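You operate a simulated robot arm through the tools that you are given. There is no shell and no other tool. Be economical: measure what you need, move in short steps, check, and stop when the job is done.

Carry out the task below with a simulated robot arm. There is one attempt and no reset: what you move stays moved.

Task
Put the slip pad that says "280 N" from the top of the tool bench on top of the silver buffer pack there and the slip pad that says "120 N" on top of the clay block there.
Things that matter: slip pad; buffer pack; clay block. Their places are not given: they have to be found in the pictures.

Only the result counts: the job must be done as asked and must still hold three seconds after the hand-in. Knocking over, shifting, dropping, spilling or breaking anything else fails it.

Robot
A 7-joint arm with a two-finger parallel gripper, fixed in place. Base frame: the origin is at the foot of the arm, x ahead of it, y to its left, z up; the work surface is at about z = 0. Lengths are in m, angles in degrees, forces in N, time in s.
With the tool pointing down near the work surface it reaches from about 0.24 to 0.62 m from the base axis. Its first joint turns from -66.0 to 66.0 degrees. Payload 2.6 kg.
The tool frame sits at the grasp point between the pads (the TCP): z along the fingers, y along the line on which they close. The tips reach 0.03 m beyond it. Largest opening 0.094 m; finger width 0.028, thickness 0.01; the body of the gripper, 0.05 by 0.096 m, starts 0.055 m behind the TCP.
Orientation is told as [roll, pitch, yaw] about the base's x, y, z axes, in that order, counted from this pose: with the fingers straight down and closing along the base's y, the tool's x points along the base's -x, its y along +y and its z along -z.

Tools
- The arm moves only by the tool send_rows. Its argument "increments" is a list of rows, each a list of 5 numbers: the finger opening in cm, from 0 to 9.4, then the shift along the tool's x, y, z in cm, then the turn about the tool's z in degrees. In form: [[gripper, x, y, z, yaw], ...]. A call has 1 to 10 rows; each row is the pose to reach, as a shift and turn from the pose commanded when the call began, along the tool's axes at that moment. Rows are played at 5 a second. More than 0.05 m and 8.6 degrees between two rows, or a gripper value outside its range, and nothing of the call is played. A pose out of reach is approached as far as the arm can. The call stops where the force on the tool passes 40 N (or 10 N more than at its start, if that is more) or the arm is blocked; 0.2 s more then pass. The fingers move at their own pace (about 0.072 m/s each) and stop on an object; they squeeze with about 31 N. The grip force told is the motor's: it shows also when the fingers shut on nothing. Time passes only in rows, and 0.2 s behind the last, so rows that repeat a pose let the fingers close. It gives the time, the measured TCP pose, the force on the tool (base axes), the opening and the grip force at its end, in the units of the frame above (readings bear some noise), and new pictures: "views" is both (left out), scene, wrist or none.
- Cameras (640 x 400 px; columns grow to the right, rows downward): "scene" is fixed at [0.0344, 0.4418, 0.5603]; the picture's right is [-0.67, -0.74, 0.00], its down [-0.51, 0.46, -0.73] and it looks along [0.54, -0.49, -0.69] (base axes); focal length 302 px, centre (320, 200). "wrist" rides on the gripper at [-0.037, 0, -0.058] in the tool frame; the picture's right is [0.00, -1.00, 0.00], its down [0.97, 0.00, -0.24] and it looks along [0.24, 0.00, 0.97] (tool axes); focal length 218 px, centre (320, 200).
- pixel_to_xyz(camera, pixels): for up to 12 pixels [column, row] of the newest picture of that camera ("zoom" is the newest enlarged one), the place [x, y, z] in the base frame of the surface seen there, good to about 0.002 m, but the place of the scene camera against the robot may be out by one fixed shift of up to 0.018 m in any direction. It takes no simulated time.
- zoom(camera, box): a new picture of the part [left, top, right, bottom] of that camera's present view, enlarged. It takes no simulated time.
- hand_in(): hands the job in; it is judged then, once.

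Go step by step. Measure first, check grasps and placings, and put right what went wrong. The budget is 60 turns and 120 pictures, counting those below and the enlarged ones. Unless the task says otherwise, let go and move clear before handing in, and close with one line.

The tools are called by a JSON object that holds its "op" and its "data". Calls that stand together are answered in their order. send_rows: Moves the arm, as the interface text tells. Its arguments: {"type":"object","properties":{"increments":{"type":"array"},"views":{"type":"string","enum":["both","scene","wrist","none"]}},"required":["increments"]} The other tools are called the same way: pixel_to_xyz (camera, pixels) gives the place of the surface under pixels of a picture; zoom (camera, box) takes an enlarged picture of a part of a camera's view; hand_in () hands the job in.

At the start:

```text
time: 0.0
eef_pos: [0.417, 0.1558, 0.3048]
tool_rot: [-0.1, 0.0, 0.0]
ft_force: [-0.2, 0.1, 0.7]
gripper_width: 0.0942
grasp_force: 0.1
```

scene: 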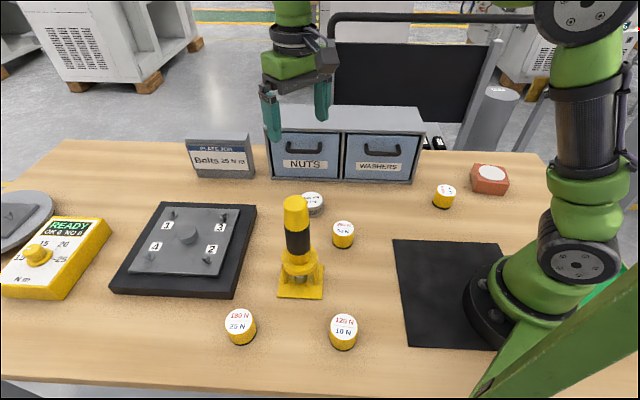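
wrist: 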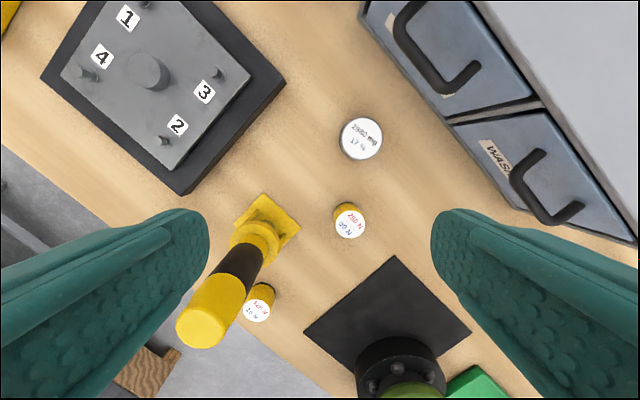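

The pictures show several yellow pads: (343,233), (240,325), (343,330), (444,195), a silver puck at (312,203) and a reddish block at (489,178). I'll zoom in to read the labels.

{"op": "zoom", "data": {"camera": "scene", "box": [280, 170, 400, 250]}}

{"op": "zoom", "data": {"camera": "scene", "box": [210, 290, 370, 370]}}

{"op": "zoom", "data": {"camera": "scene", "box": [420, 150, 520, 220]}}

{"op": "pixel_to_xyz", "data": {"camera": "scene", "pixels": [[343, 228], [240, 320], [343, 324], [444, 190], [312, 198], [490, 172], [380, 260], [476, 184], [504, 187], [295, 205], [475, 165]]}}

{"op": "pixel_to_xyz", "data": {"camera": "wrist", "pixels": [[361, 138], [349, 223], [258, 310], [300, 180]]}}

```text
5.00 times, centred on (340, 210) of scene
```

zoom: 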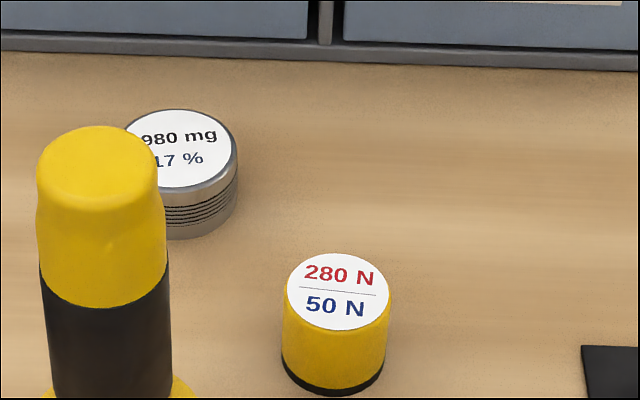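

```text
4.00 times, centred on (290, 330) of scene
```

zoom: 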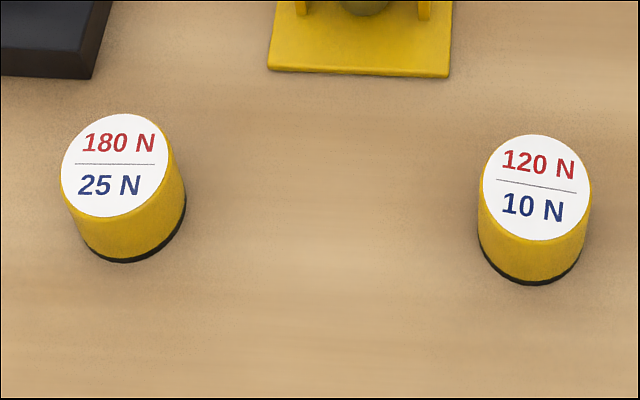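

```text
5.71 times, centred on (470, 185) of scene
```

zoom: 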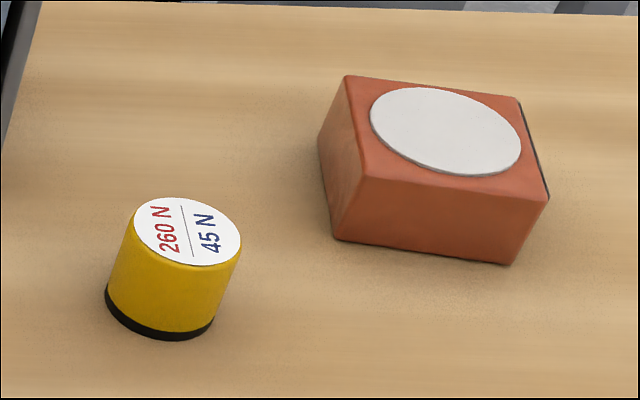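

```text
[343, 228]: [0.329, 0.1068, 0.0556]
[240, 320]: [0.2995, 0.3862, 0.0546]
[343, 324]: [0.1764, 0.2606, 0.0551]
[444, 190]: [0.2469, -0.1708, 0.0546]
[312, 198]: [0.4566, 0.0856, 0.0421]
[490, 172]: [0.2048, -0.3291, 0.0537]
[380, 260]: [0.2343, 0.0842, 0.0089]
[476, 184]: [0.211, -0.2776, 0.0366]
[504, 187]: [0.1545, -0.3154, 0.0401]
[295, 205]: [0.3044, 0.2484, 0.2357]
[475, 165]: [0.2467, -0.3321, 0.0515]
```

```text
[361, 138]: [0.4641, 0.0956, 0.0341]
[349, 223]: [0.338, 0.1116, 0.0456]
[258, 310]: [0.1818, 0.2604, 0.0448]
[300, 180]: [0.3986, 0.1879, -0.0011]
```

The 280 N pad is at (343,228), the 120 N pad at (343,324), the silver pack at (312,198) and the clay block at (490,172). Comparing the two cameras, the scene camera reads about 1 cm high and slightly off in x and y. I'll move above the 280 N pad for a closer wrist view.

{"op": "send_rows", "data": {"increments": [[9.4, 2, -1.1, 3, 0], [9.4, 4, -2.2, 6, 0], [9.4, 6, -3.3, 9, 0], [9.4, 7.9, -4.4, 12, 0], [9.4, 7.9, -4.4, 15, 0], [9.4, 7.9, -4.4, 15, 0]]}}

```text
time: 1.4
eef_pos: [0.338, 0.1146, 0.1559]
tool_rot: [0.0, 0.1, 0.0]
ft_force: [-0.7, -0.7, 0.6]
gripper_width: 0.0939
grasp_force: 0.0
```

scene: 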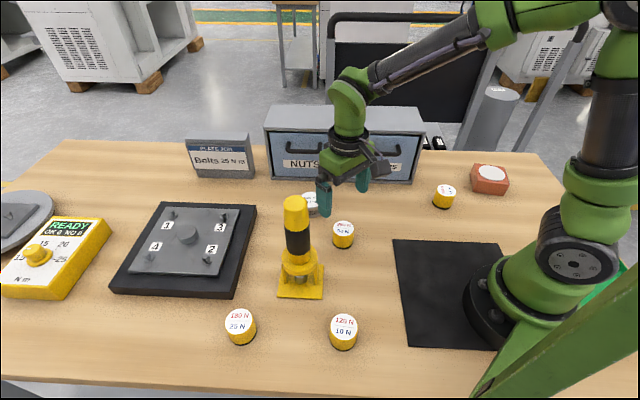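
wrist: 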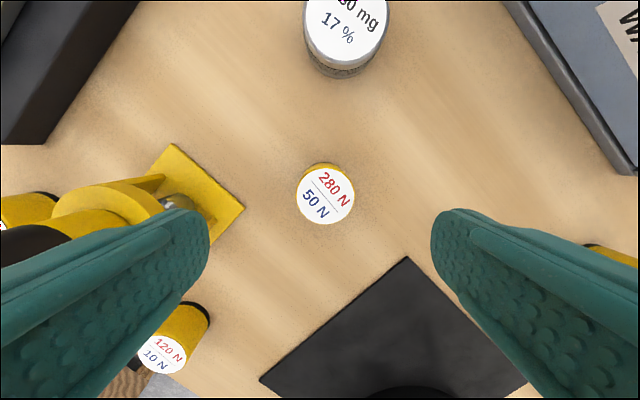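

{"op": "pixel_to_xyz", "data": {"camera": "wrist", "pixels": [[326, 195], [297, 197], [355, 195], [326, 224], [328, 167], [326, 164], [345, 40], [305, 35], [387, 35], [345, 62], [238, 210]]}}

{"op": "zoom", "data": {"camera": "wrist", "box": [280, 150, 380, 230]}}

```text
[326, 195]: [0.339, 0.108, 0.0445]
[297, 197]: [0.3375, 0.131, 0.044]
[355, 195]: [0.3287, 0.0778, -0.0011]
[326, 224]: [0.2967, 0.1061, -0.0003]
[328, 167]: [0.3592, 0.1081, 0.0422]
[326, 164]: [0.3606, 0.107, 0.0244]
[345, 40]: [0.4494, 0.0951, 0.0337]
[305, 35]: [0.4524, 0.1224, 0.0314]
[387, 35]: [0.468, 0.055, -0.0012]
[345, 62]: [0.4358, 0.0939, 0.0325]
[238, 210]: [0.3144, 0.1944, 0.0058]
```

```text
5.00 times, centred on (330, 190) of wrist
```

zoom: 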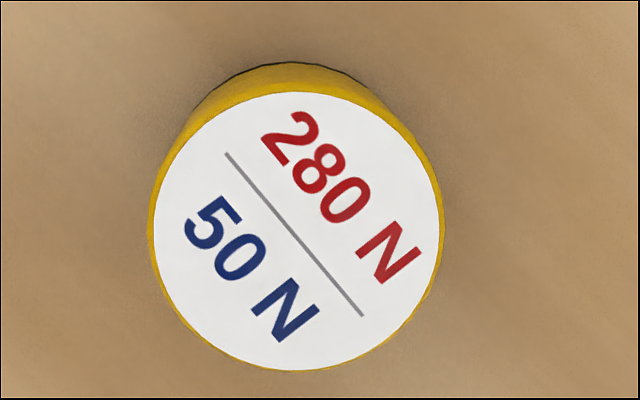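

The 280 N pad is centred at about (0.338, 0.109), with its top at z 0.0445 and a diameter near 4.2 cm. In the wrist view it sits about 0.45 cm along tool -y. I'll descend around it and then close the gripper.

{"op": "send_rows", "data": {"increments": [[9.4, 0.1, -0.45, 3, 0], [9.4, 0.1, -0.45, 6, 0], [9.4, 0.1, -0.45, 9, 0], [9.4, 0.1, -0.45, 10.5, 0], [9.4, 0.1, -0.45, 11.3, 0], [9.4, 0.1, -0.45, 11.3, 0]]}}

```text
time: 2.8
eef_pos: [0.3368, 0.1082, 0.04]
tool_rot: [0.0, 0.0, 0.1]
ft_force: [-0.1, 0.4, -1.1]
gripper_width: 0.0941
grasp_force: 0.0
```

scene: 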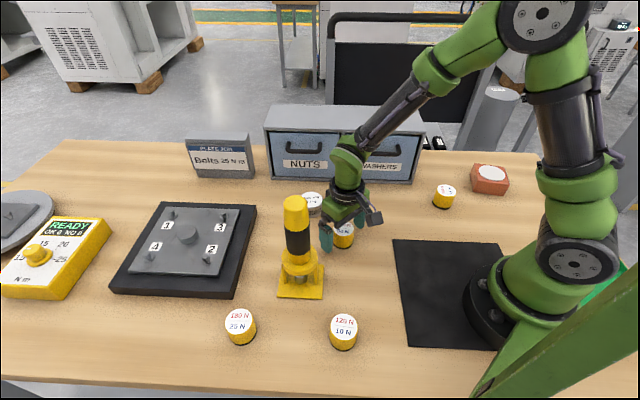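
wrist: 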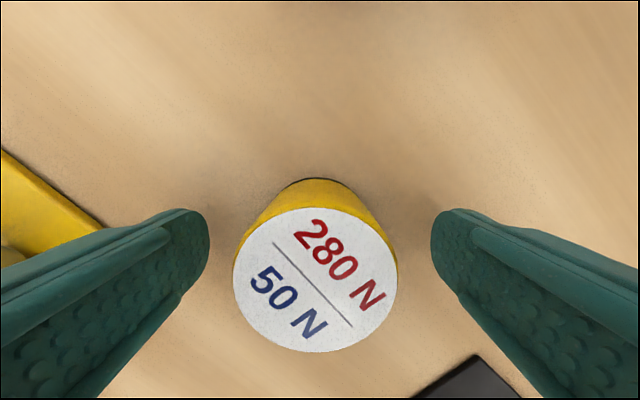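

The pad is centred between the fingers at (316,279). I'll close and lift.

{"op": "send_rows", "data": {"increments": [[6, 0, 0, 0, 0], [4, 0, 0, 0, 0], [3, 0, 0, 0, 0], [3, 0, 0, 0, 0], [3, 0, 0, 0, 0], [3, 0, 0, -1.5, 0], [3, 0, 0, -4, 0], [3, 0, 0, -7, 0], [3, 0, 0, -7, 0]], "views": "both"}}

```text
time: 4.8
eef_pos: [0.3345, 0.1076, 0.1101]
tool_rot: [0.1, 0.1, 0.0]
ft_force: [0.2, -0.8, -1.3]
gripper_width: 0.0465
grasp_force: 31.4
```

scene: 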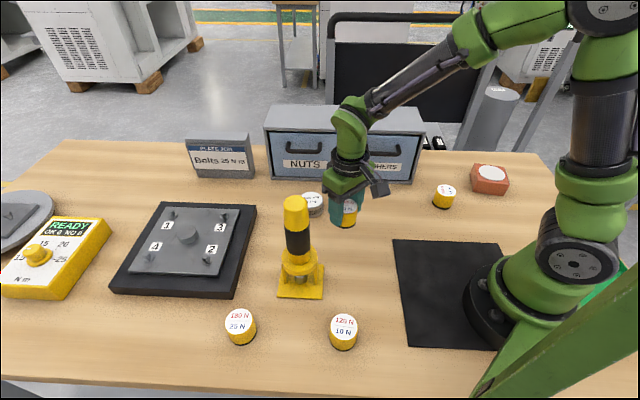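
wrist: 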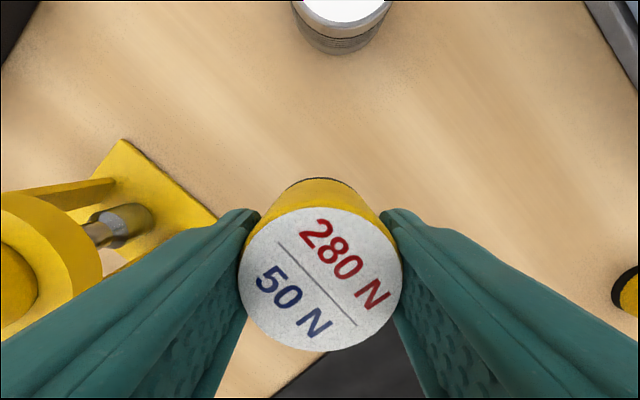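

The 280 N pad is gripped (opening 4.65 cm, 31 N). I'll move partway toward the pack and re-measure it.

{"op": "send_rows", "data": {"increments": [[3, -2.5, -0.4, 0, 0], [3, -5, -0.8, 0, 0], [3, -7, -1.2, 0, 0], [3, -7, -1.2, 0, 0]], "views": "both"}}

{"op": "pixel_to_xyz", "data": {"camera": "scene", "pixels": [[290, 180], [345, 182], [410, 184], [290, 160], [385, 165]]}}

{"op": "zoom", "data": {"camera": "wrist", "box": [250, 20, 410, 140]}}

```text
time: 5.8
eef_pos: [0.4085, 0.0942, 0.11]
tool_rot: [0.0, 0.1, 0.0]
ft_force: [-0.4, 0.1, -2.2]
gripper_width: 0.0469
grasp_force: 31.0
```

scene: 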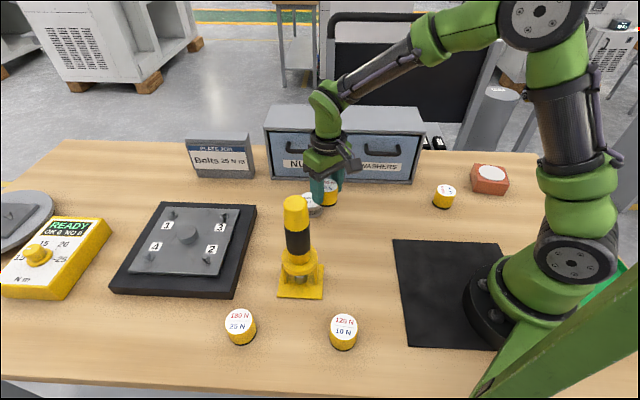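
wrist: 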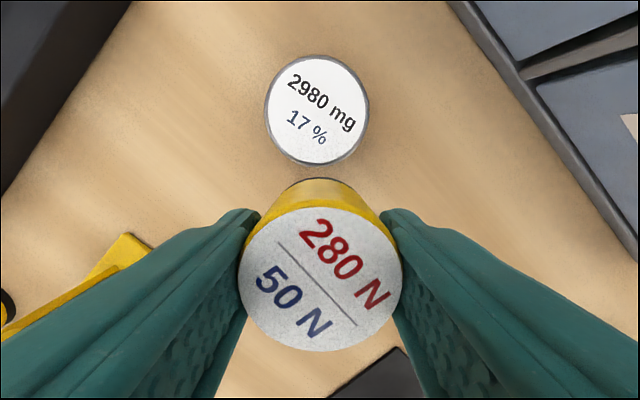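

```text
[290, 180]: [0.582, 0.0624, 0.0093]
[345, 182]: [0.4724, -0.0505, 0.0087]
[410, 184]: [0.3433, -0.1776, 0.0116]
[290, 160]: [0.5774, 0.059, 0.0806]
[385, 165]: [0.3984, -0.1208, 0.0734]
```

```text
3.33 times, centred on (330, 80) of wrist
```

zoom: 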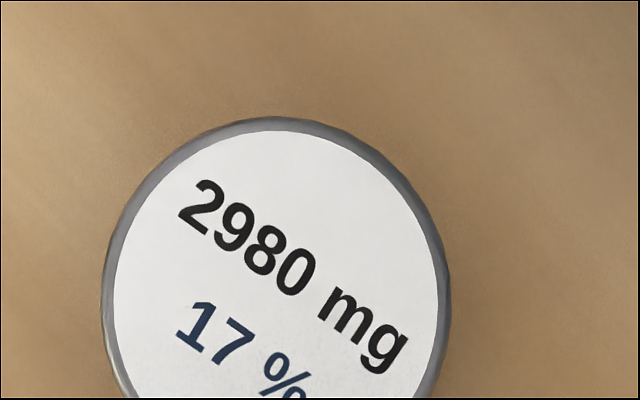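

The pack's top centre is at (317,109), which works out to 5.75 cm ahead and 0.17 cm to the left of the TCP. I'll move over it, then lower to just above contact.

{"op": "send_rows", "data": {"increments": [[3, -2, 0.1, 0, 0], [3, -4, 0.17, 0, 0], [3, -5.75, 0.17, 0, 0], [3, -5.75, 0.17, 1.5, 0], [3, -5.75, 0.17, 2.7, 0], [3, -5.75, 0.17, 3.2, 0], [3, -5.75, 0.17, 3.2, 0]], "views": "both"}}

{"op": "zoom", "data": {"camera": "scene", "box": [270, 150, 370, 230]}}

```text
time: 7.4
eef_pos: [0.4656, 0.0969, 0.0797]
tool_rot: [0.0, 0.0, 0.0]
ft_force: [-1.2, 0.3, -1.7]
gripper_width: 0.0465
grasp_force: 30.7
```

scene: 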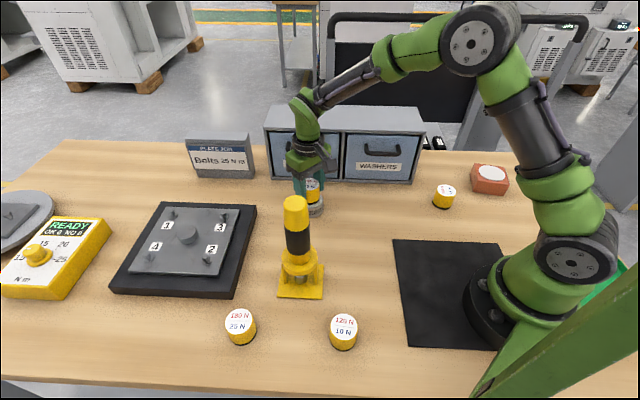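
wrist: 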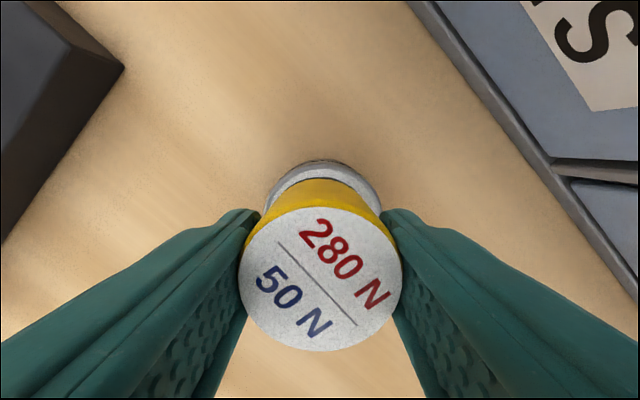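

```text
5.00 times, centred on (320, 190) of scene
```

zoom: 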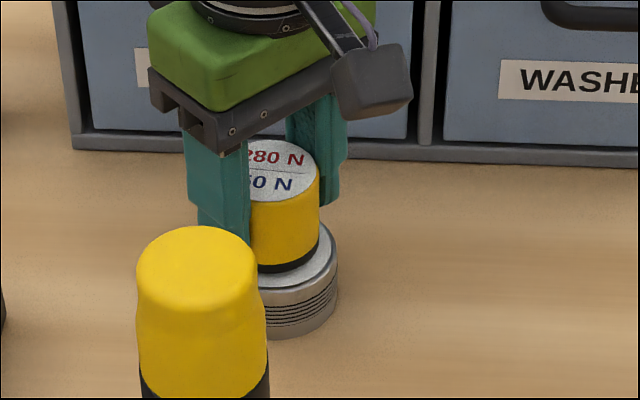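

The pad is centred over the pack (pack rim spans columns 266–381, pad centre is 320). I'll lower it in millimetre steps.

{"op": "send_rows", "data": {"increments": [[3, 0, 0, 0.15, 0], [3, 0, 0, 0.3, 0], [3, 0, 0, 0.3, 0]], "views": "none"}}

```text
time: 8.2
eef_pos: [0.4649, 0.097, 0.0749]
tool_rot: [-0.1, 0.1, 0.0]
ft_force: [-0.7, -0.4, -1.9]
gripper_width: 0.0466
grasp_force: 31.0
```

{"op": "zoom", "data": {"camera": "scene", "box": [295, 175, 355, 225]}}

{"op": "send_rows", "data": {"increments": [[3, 0, 0, 0.1, 0], [3, 0, 0, 0.1, 0]], "views": "none"}}

```text
8.00 times, centred on (325, 200) of scene
```

zoom: 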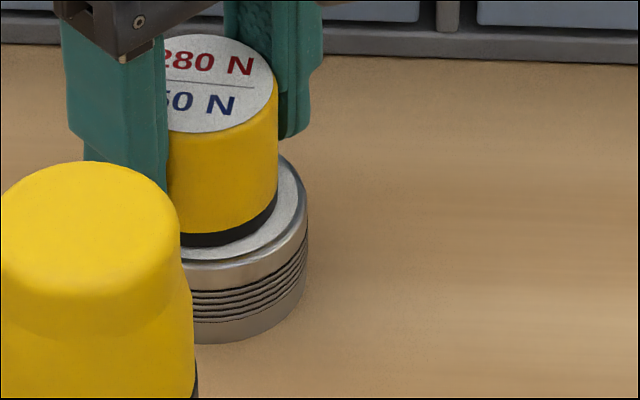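

```text
time: 8.8
eef_pos: [0.4642, 0.0976, 0.0753]
tool_rot: [0.0, -0.1, 0.0]
ft_force: [-0.2, -0.2, -1.7]
gripper_width: 0.0468
grasp_force: 31.0
```

No contact force yet (fz still about -1.8), so I'll lower further in small steps.

{"op": "send_rows", "data": {"increments": [[3, 0, 0, 0.1, 0], [3, 0, 0, 0.1, 0]], "views": "none"}}

```text
time: 9.4
eef_pos: [0.4634, 0.0969, 0.0747]
tool_rot: [0.1, 0.0, 0.0]
ft_force: [-0.2, -0.8, -1.5]
gripper_width: 0.0468
grasp_force: 30.9
```

{"op": "send_rows", "data": {"increments": [[3, 0, 0, 0.1, 0], [3, 0, 0, 0.1, 0]], "views": "none"}}

```text
time: 10.0
eef_pos: [0.4647, 0.0974, 0.0736]
tool_rot: [0.1, 0.0, 0.0]
ft_force: [-2.1, -0.8, 3.8]
gripper_width: 0.0467
grasp_force: 31.2
```

Contact: fz rose to +3.8 N. I'll release and rise straight up.

{"op": "send_rows", "data": {"increments": [[5, 0, 0, 0, 0], [6, 0, 0, 0, 0], [8, 0, 0, 0, 0], [9.4, 0, 0, 0, 0], [9.4, 0, 0, -2, 0], [9.4, 0, 0, -6, 0], [9.4, 0, 0, -10, 0], [9.4, 0, 0, -14, 0], [9.4, 0, 0, -18, 0]], "views": "both"}}

{"op": "zoom", "data": {"camera": "scene", "box": [270, 150, 370, 230]}}

```text
time: 12.0
eef_pos: [0.4652, 0.0964, 0.2534]
tool_rot: [0.1, -0.1, 0.0]
ft_force: [0.2, 0.3, 0.5]
gripper_width: 0.0938
grasp_force: 0.0
```

scene: 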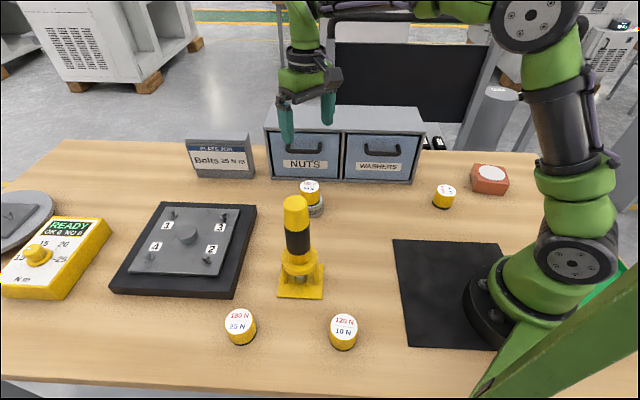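
wrist: 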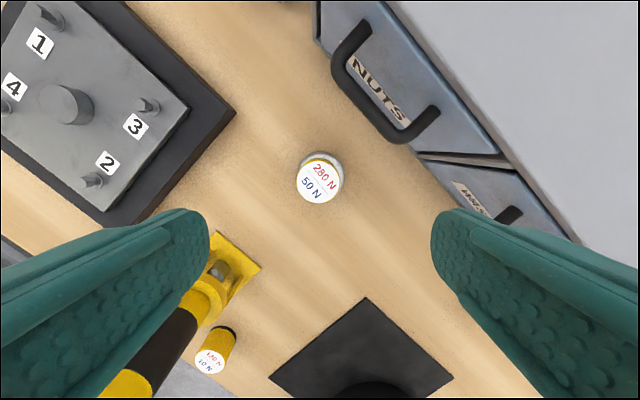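

```text
5.00 times, centred on (320, 190) of scene
```

zoom: 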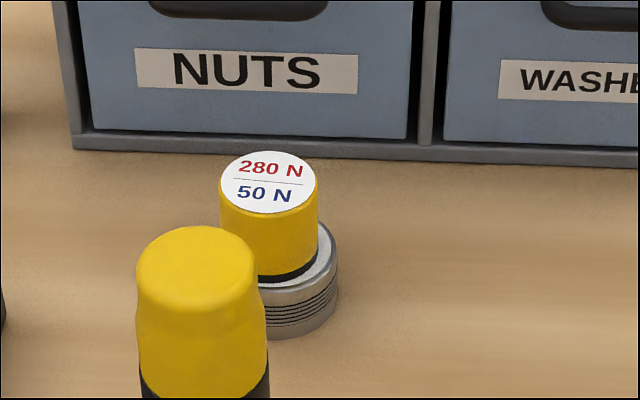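

The 280 N pad sits squarely on the pack (zoom (268,185)). Next I'll go to the 120 N pad, keeping to the base side of the bollard.

{"op": "send_rows", "data": {"increments": [[9.4, 4.5, 0, 0, 0], [9.4, 9, 0, 0, 0], [9.4, 13.5, 0, 0, 0], [9.4, 18, 0, 0, 0], [9.4, 22, 1, 0, 0], [9.4, 24.5, 4.5, 0, 0], [9.4, 26.5, 8.5, 0, 0], [9.4, 27.5, 12.5, 0, 0], [9.4, 28.2, 16.6, 0, 0], [9.4, 28.2, 16.6, 0, 0]], "views": "both"}}

```text
time: 14.2
eef_pos: [0.1836, 0.264, 0.2587]
tool_rot: [0.0, 0.0, 0.0]
ft_force: [-0.1, -0.8, 0.2]
gripper_width: 0.0938
grasp_force: 0.1
```

scene: 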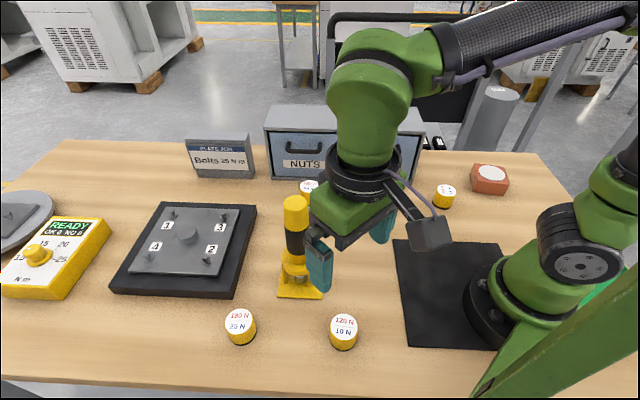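
wrist: 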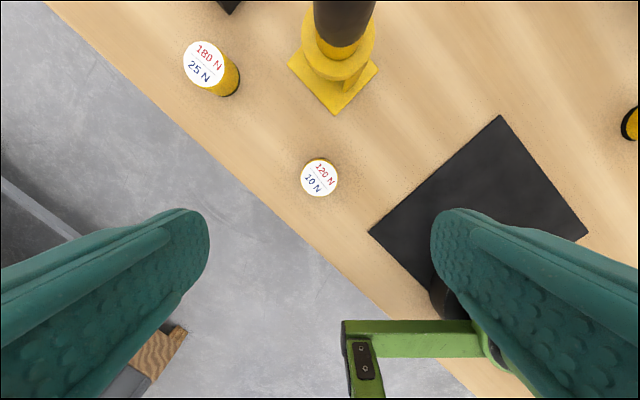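

The 120 N pad is at (319,178), almost under the TCP (0.2 cm in +x tool). A green frame shows at (420,340), so I'll check where it is before descending.

{"op": "pixel_to_xyz", "data": {"camera": "wrist", "pixels": [[319, 178], [347, 323], [420, 323], [475, 330], [360, 380], [337, 112]]}}

```text
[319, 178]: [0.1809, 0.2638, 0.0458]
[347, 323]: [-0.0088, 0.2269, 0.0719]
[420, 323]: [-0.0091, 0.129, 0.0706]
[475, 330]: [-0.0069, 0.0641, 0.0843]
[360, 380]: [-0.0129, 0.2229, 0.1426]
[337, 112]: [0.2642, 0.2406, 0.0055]
```

The frame is at x ≈ -0.01, well clear of the descent. I'll descend around the pad and check centring.

{"op": "send_rows", "data": {"increments": [[9.4, 0.2, 0.05, 4.5, 0], [9.4, 0.2, 0.05, 9, 0], [9.4, 0.2, 0.05, 13.5, 0], [9.4, 0.2, 0.05, 17, 0], [9.4, 0.2, 0.05, 19.5, 0], [9.4, 0.2, 0.05, 21.1, 0], [9.4, 0.2, 0.05, 21.1, 0]], "views": "both"}}

```text
time: 15.8
eef_pos: [0.1808, 0.2639, 0.0421]
tool_rot: [-0.1, -0.1, -0.2]
ft_force: [0.2, -0.1, 0.0]
gripper_width: 0.0939
grasp_force: 0.0
```

scene: 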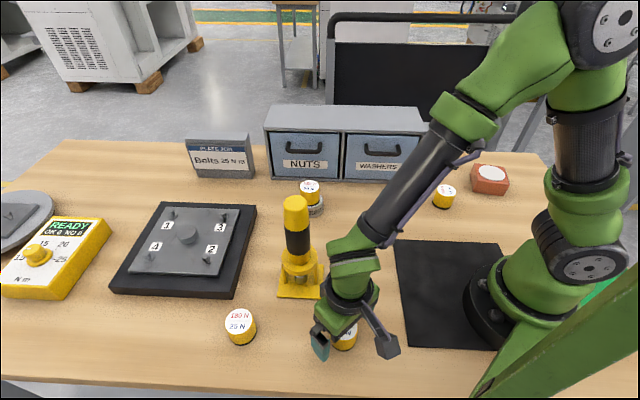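
wrist: 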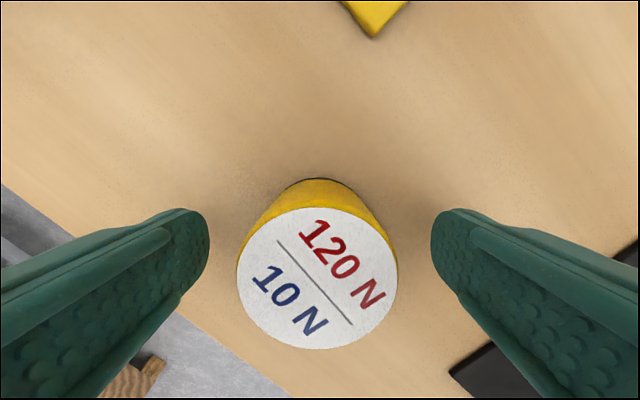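

The 120 N pad is centred at (318,279). I'll close and lift.

{"op": "send_rows", "data": {"increments": [[6, 0, 0, 0, 0], [4, 0, 0, 0, 0], [3, 0, 0, 0, 0], [3, 0, 0, 0, 0], [3, 0, 0, 0, 0], [3, 0, 0, -2, 0], [3, 0, 0, -6, 0], [3, 0, 0, -10, 0], [3, 0, 0, -13, 0], [3, 0, 0, -13, 0]], "views": "wrist"}}

```text
time: 18.0
eef_pos: [0.1828, 0.2629, 0.1693]
tool_rot: [0.0, 0.0, 0.0]
ft_force: [0.1, 0.5, -2.4]
gripper_width: 0.0467
grasp_force: 30.6
```

wrist: 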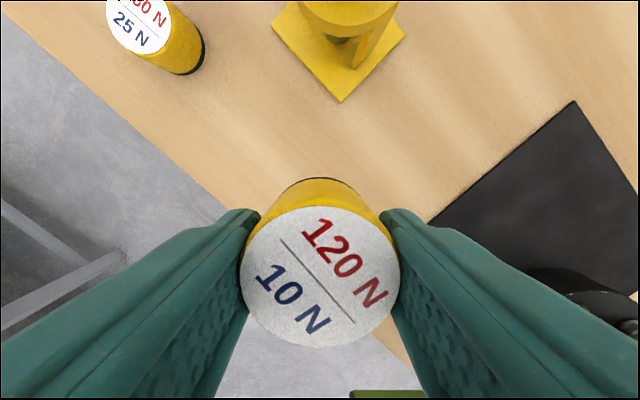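

The 120 N pad is held (4.67 cm, 31 N). I'll carry it at z 0.17 around the base toward the clay block.

{"op": "send_rows", "data": {"increments": [[3, -0.3, -4, 0, 0], [3, -1.8, -8, 0, 0], [3, -3.8, -11.8, 0, 0], [3, -6.8, -15.5, 0, 0], [3, -8.8, -19.8, 0, 0], [3, -9.3, -24.5, 0, 0], [3, -9.3, -29.3, 0, 0], [3, -8.8, -34.1, 0, 0], [3, -7.3, -38.8, 0, 0], [3, -5.8, -43.3, 0, 0]], "views": "both"}}

```text
time: 20.2
eef_pos: [0.2377, -0.1678, 0.1707]
tool_rot: [0.0, 0.0, 0.0]
ft_force: [0.3, -0.7, 0.0]
gripper_width: 0.0466
grasp_force: 31.6
```

scene: 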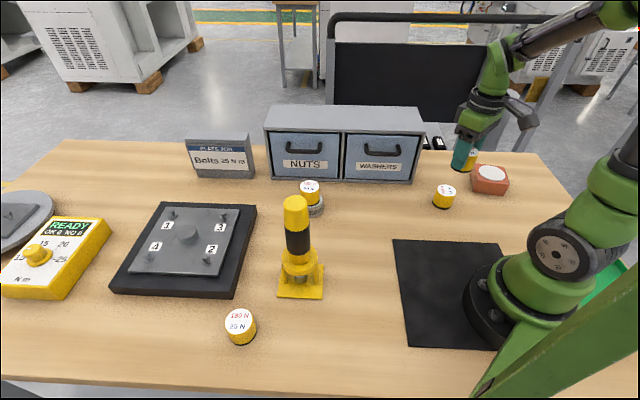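
wrist: 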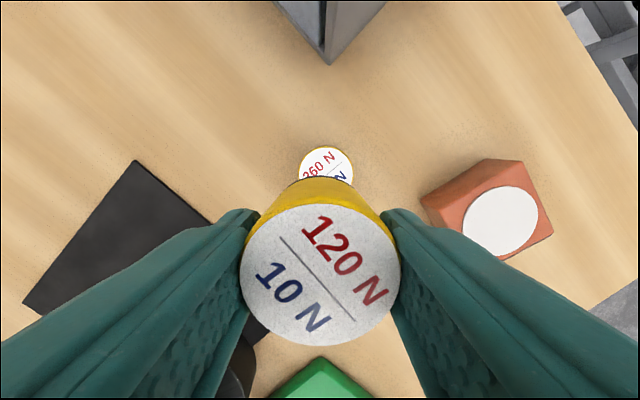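

The clay block's white disc is at (501,221) in the wrist view. I'll measure it.

{"op": "pixel_to_xyz", "data": {"camera": "wrist", "pixels": [[501, 221], [466, 222], [535, 218], [500, 190], [503, 252], [425, 203], [490, 162], [522, 164], [550, 232], [512, 256], [470, 250]]}}

{"op": "zoom", "data": {"camera": "wrist", "box": [410, 140, 570, 270]}}

{"op": "pixel_to_xyz", "data": {"camera": "scene", "pixels": [[492, 173], [505, 176], [482, 178], [505, 171]]}}

```text
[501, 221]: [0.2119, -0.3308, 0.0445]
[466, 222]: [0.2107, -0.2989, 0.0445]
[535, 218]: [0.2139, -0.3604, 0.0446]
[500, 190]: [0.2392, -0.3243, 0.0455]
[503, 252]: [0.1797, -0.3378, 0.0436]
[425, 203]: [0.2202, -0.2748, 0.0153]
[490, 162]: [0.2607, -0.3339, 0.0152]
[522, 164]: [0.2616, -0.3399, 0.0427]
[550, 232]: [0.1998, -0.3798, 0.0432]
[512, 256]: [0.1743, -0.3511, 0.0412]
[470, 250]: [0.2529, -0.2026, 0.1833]
```

```text
3.08 times, centred on (490, 205) of wrist
```

zoom: 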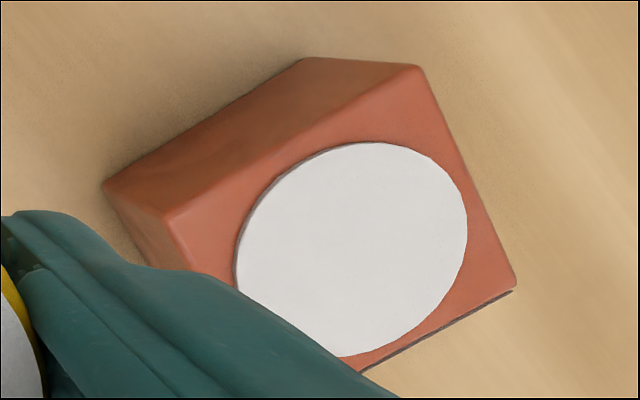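

```text
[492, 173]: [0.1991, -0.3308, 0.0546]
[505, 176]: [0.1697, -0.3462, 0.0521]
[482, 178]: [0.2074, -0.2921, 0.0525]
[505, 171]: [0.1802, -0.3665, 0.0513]
```

The disc centre is at about (0.211, -0.330), top z 0.0445, so the shift from here is (+2.8, -16.1) cm. I'll move over it and come partway down.

{"op": "send_rows", "data": {"increments": [[3, 0.7, -4, 0, 0], [3, 1.4, -8, 0, 0], [3, 2.1, -12, 0, 0], [3, 2.6, -15, 0, 0], [3, 2.8, -16.1, 0, 0], [3, 2.8, -16.1, 3, 0], [3, 2.8, -16.1, 6, 0], [3, 2.8, -16.1, 6, 0]], "views": "both"}}

{"op": "zoom", "data": {"camera": "scene", "box": [440, 130, 540, 210]}}

```text
time: 22.0
eef_pos: [0.2097, -0.3287, 0.1099]
tool_rot: [0.0, 0.0, 0.1]
ft_force: [-1.0, -0.5, -3.0]
gripper_width: 0.0465
grasp_force: 30.7
```

scene: 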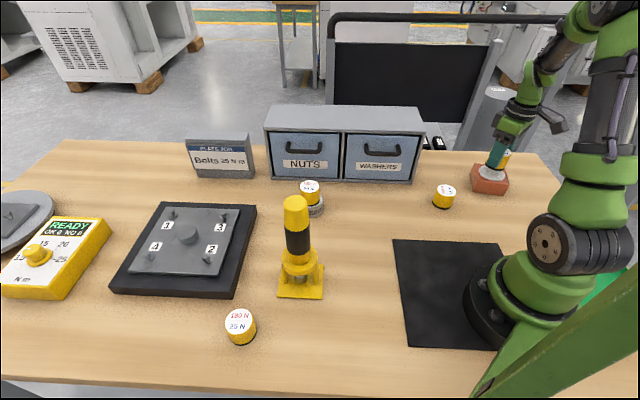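
wrist: 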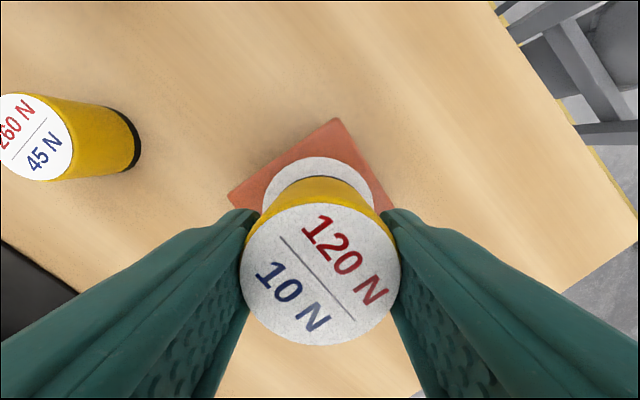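

```text
5.00 times, centred on (490, 170) of scene
```

zoom: 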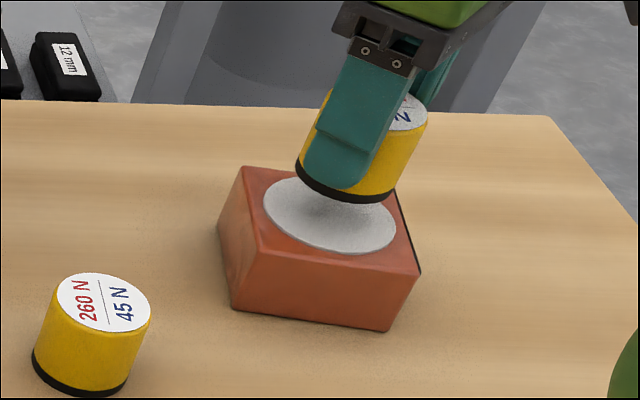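

The pad is centred over the white disc (columns 262–373, far edge at row 157). I'll lower to just above contact.

{"op": "send_rows", "data": {"increments": [[3, 0, 0, 1, 0], [3, 0, 0, 1.8, 0], [3, 0, 0, 2.1, 0], [3, 0, 0, 2.1, 0]], "views": "none"}}

{"op": "send_rows", "data": {"increments": [[3, 0, 0, 0.15, 0], [3, 0, 0, 0.15, 0]], "views": "none"}}

{"op": "zoom", "data": {"camera": "scene", "box": [460, 140, 530, 200]}}

```text
time: 23.0
eef_pos: [0.2102, -0.3307, 0.0891]
tool_rot: [0.0, 0.0, 0.0]
ft_force: [0.0, -0.3, -1.9]
gripper_width: 0.0469
grasp_force: 30.6
```

```text
time: 23.6
eef_pos: [0.2098, -0.3314, 0.0879]
tool_rot: [0.1, 0.0, 0.1]
ft_force: [0.0, 0.4, -1.1]
gripper_width: 0.0469
grasp_force: 31.0
```

```text
6.67 times, centred on (495, 170) of scene
```

zoom: 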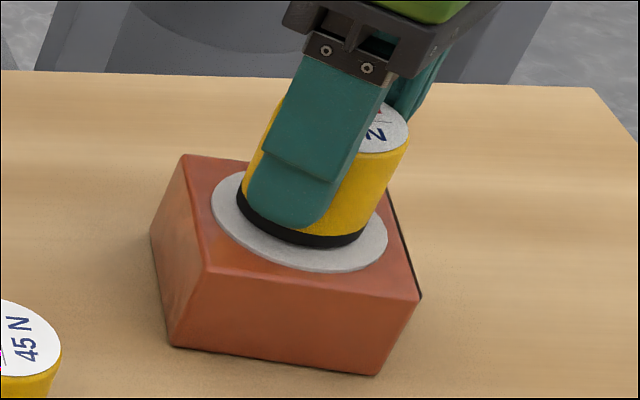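

No contact yet (fz -1.1), so I'll step down a millimetre at a time.

{"op": "send_rows", "data": {"increments": [[3, 0, 0, 0.1, 0], [3, 0, 0, 0.1, 0]], "views": "none"}}

```text
time: 24.2
eef_pos: [0.2095, -0.3304, 0.0884]
tool_rot: [0.0, 0.0, -0.1]
ft_force: [0.2, 0.2, -1.5]
gripper_width: 0.0466
grasp_force: 31.3
```

{"op": "send_rows", "data": {"increments": [[3, 0, 0, 0.1, 0], [3, 0, 0, 0.1, 0]], "views": "none"}}

```text
time: 24.8
eef_pos: [0.2082, -0.3293, 0.0871]
tool_rot: [-0.1, 0.0, 0.0]
ft_force: [-0.3, 0.2, -1.7]
gripper_width: 0.0465
grasp_force: 30.6
```

{"op": "send_rows", "data": {"increments": [[3, 0, 0, 0.1, 0], [3, 0, 0, 0.1, 0]], "views": "none"}}

```text
time: 25.4
eef_pos: [0.2094, -0.3304, 0.0867]
tool_rot: [0.1, 0.0, 0.0]
ft_force: [1.2, -0.3, -1.3]
gripper_width: 0.047
grasp_force: 30.9
```

{"op": "send_rows", "data": {"increments": [[3, 0, 0, 0.1, 0], [3, 0, 0, 0.1, 0]], "views": "none"}}

```text
time: 26.0
eef_pos: [0.209, -0.331, 0.086]
tool_rot: [-0.1, 0.0, 0.0]
ft_force: [-6.0, 3.4, 18.4]
gripper_width: 0.0466
grasp_force: 30.7
```

Firm contact (fz +18 N). I'll back off half a millimetre to ease the load, then release and rise.

{"op": "send_rows", "data": {"increments": [[3, 0, 0, -0.06, 0], [5, 0, 0, -0.06, 0], [6, 0, 0, -0.06, 0], [8, 0, 0, -0.06, 0], [9.4, 0, 0, -0.06, 0], [9.4, 0, 0, -2, 0], [9.4, 0, 0, -6, 0], [9.4, 0, 0, -10, 0], [9.4, 0, 0, -14, 0], [9.4, 0, 0, -14, 0]], "views": "both"}}

{"op": "zoom", "data": {"camera": "scene", "box": [420, 130, 540, 220]}}

{"op": "zoom", "data": {"camera": "scene", "box": [270, 150, 370, 230]}}

```text
time: 28.2
eef_pos: [0.2084, -0.3307, 0.2246]
tool_rot: [0.0, 0.0, 0.0]
ft_force: [-0.6, -0.2, 0.3]
gripper_width: 0.0939
grasp_force: 0.1
```

scene: 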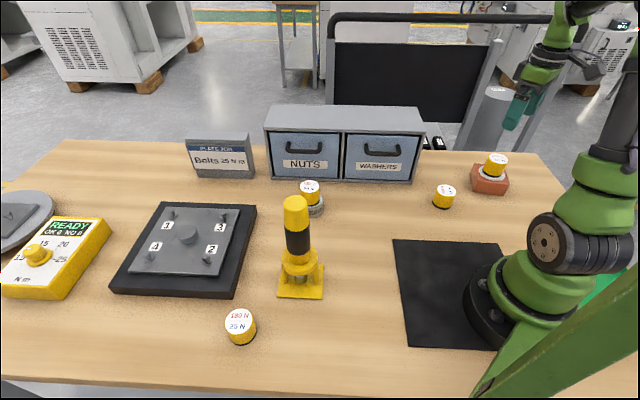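
wrist: 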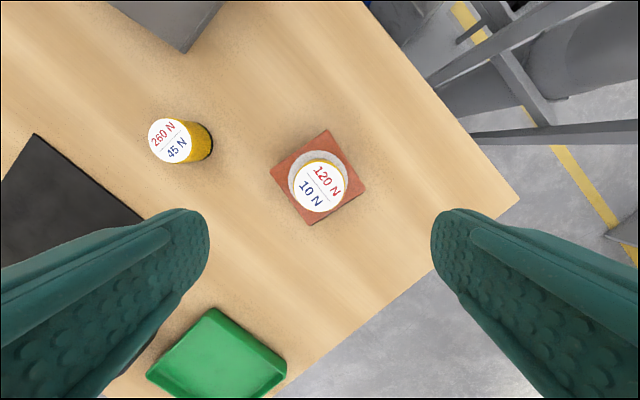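

```text
4.44 times, centred on (480, 175) of scene
```

zoom: 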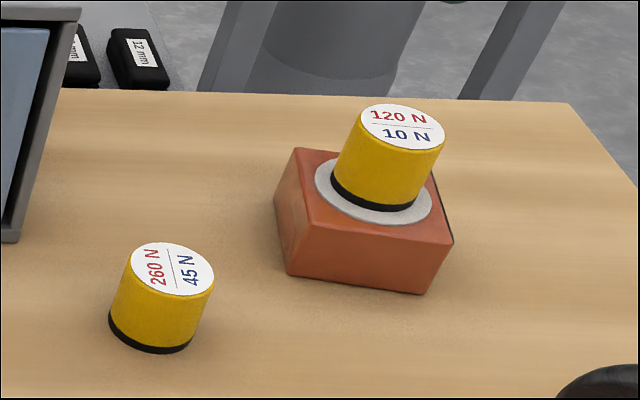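

```text
5.00 times, centred on (320, 190) of scene
```

zoom: 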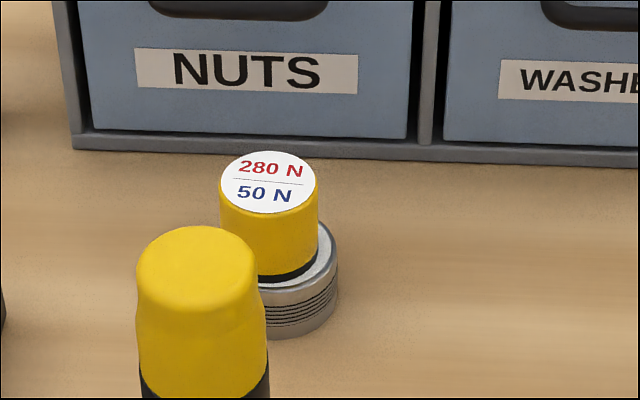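

Both pads stand upright and centred on their targets: 120 N on the clay block at (496,160) and 280 N on the silver pack at (309,187). The gripper is open and clear, so I'll hand in.

{"op": "hand_in", "data": {}}

```text
The job is handed in.
```

The 280 N slip pad is on the silver buffer pack and the 120 N slip pad is on the clay block; both were upright and centred in the last pictures before I handed the job in.
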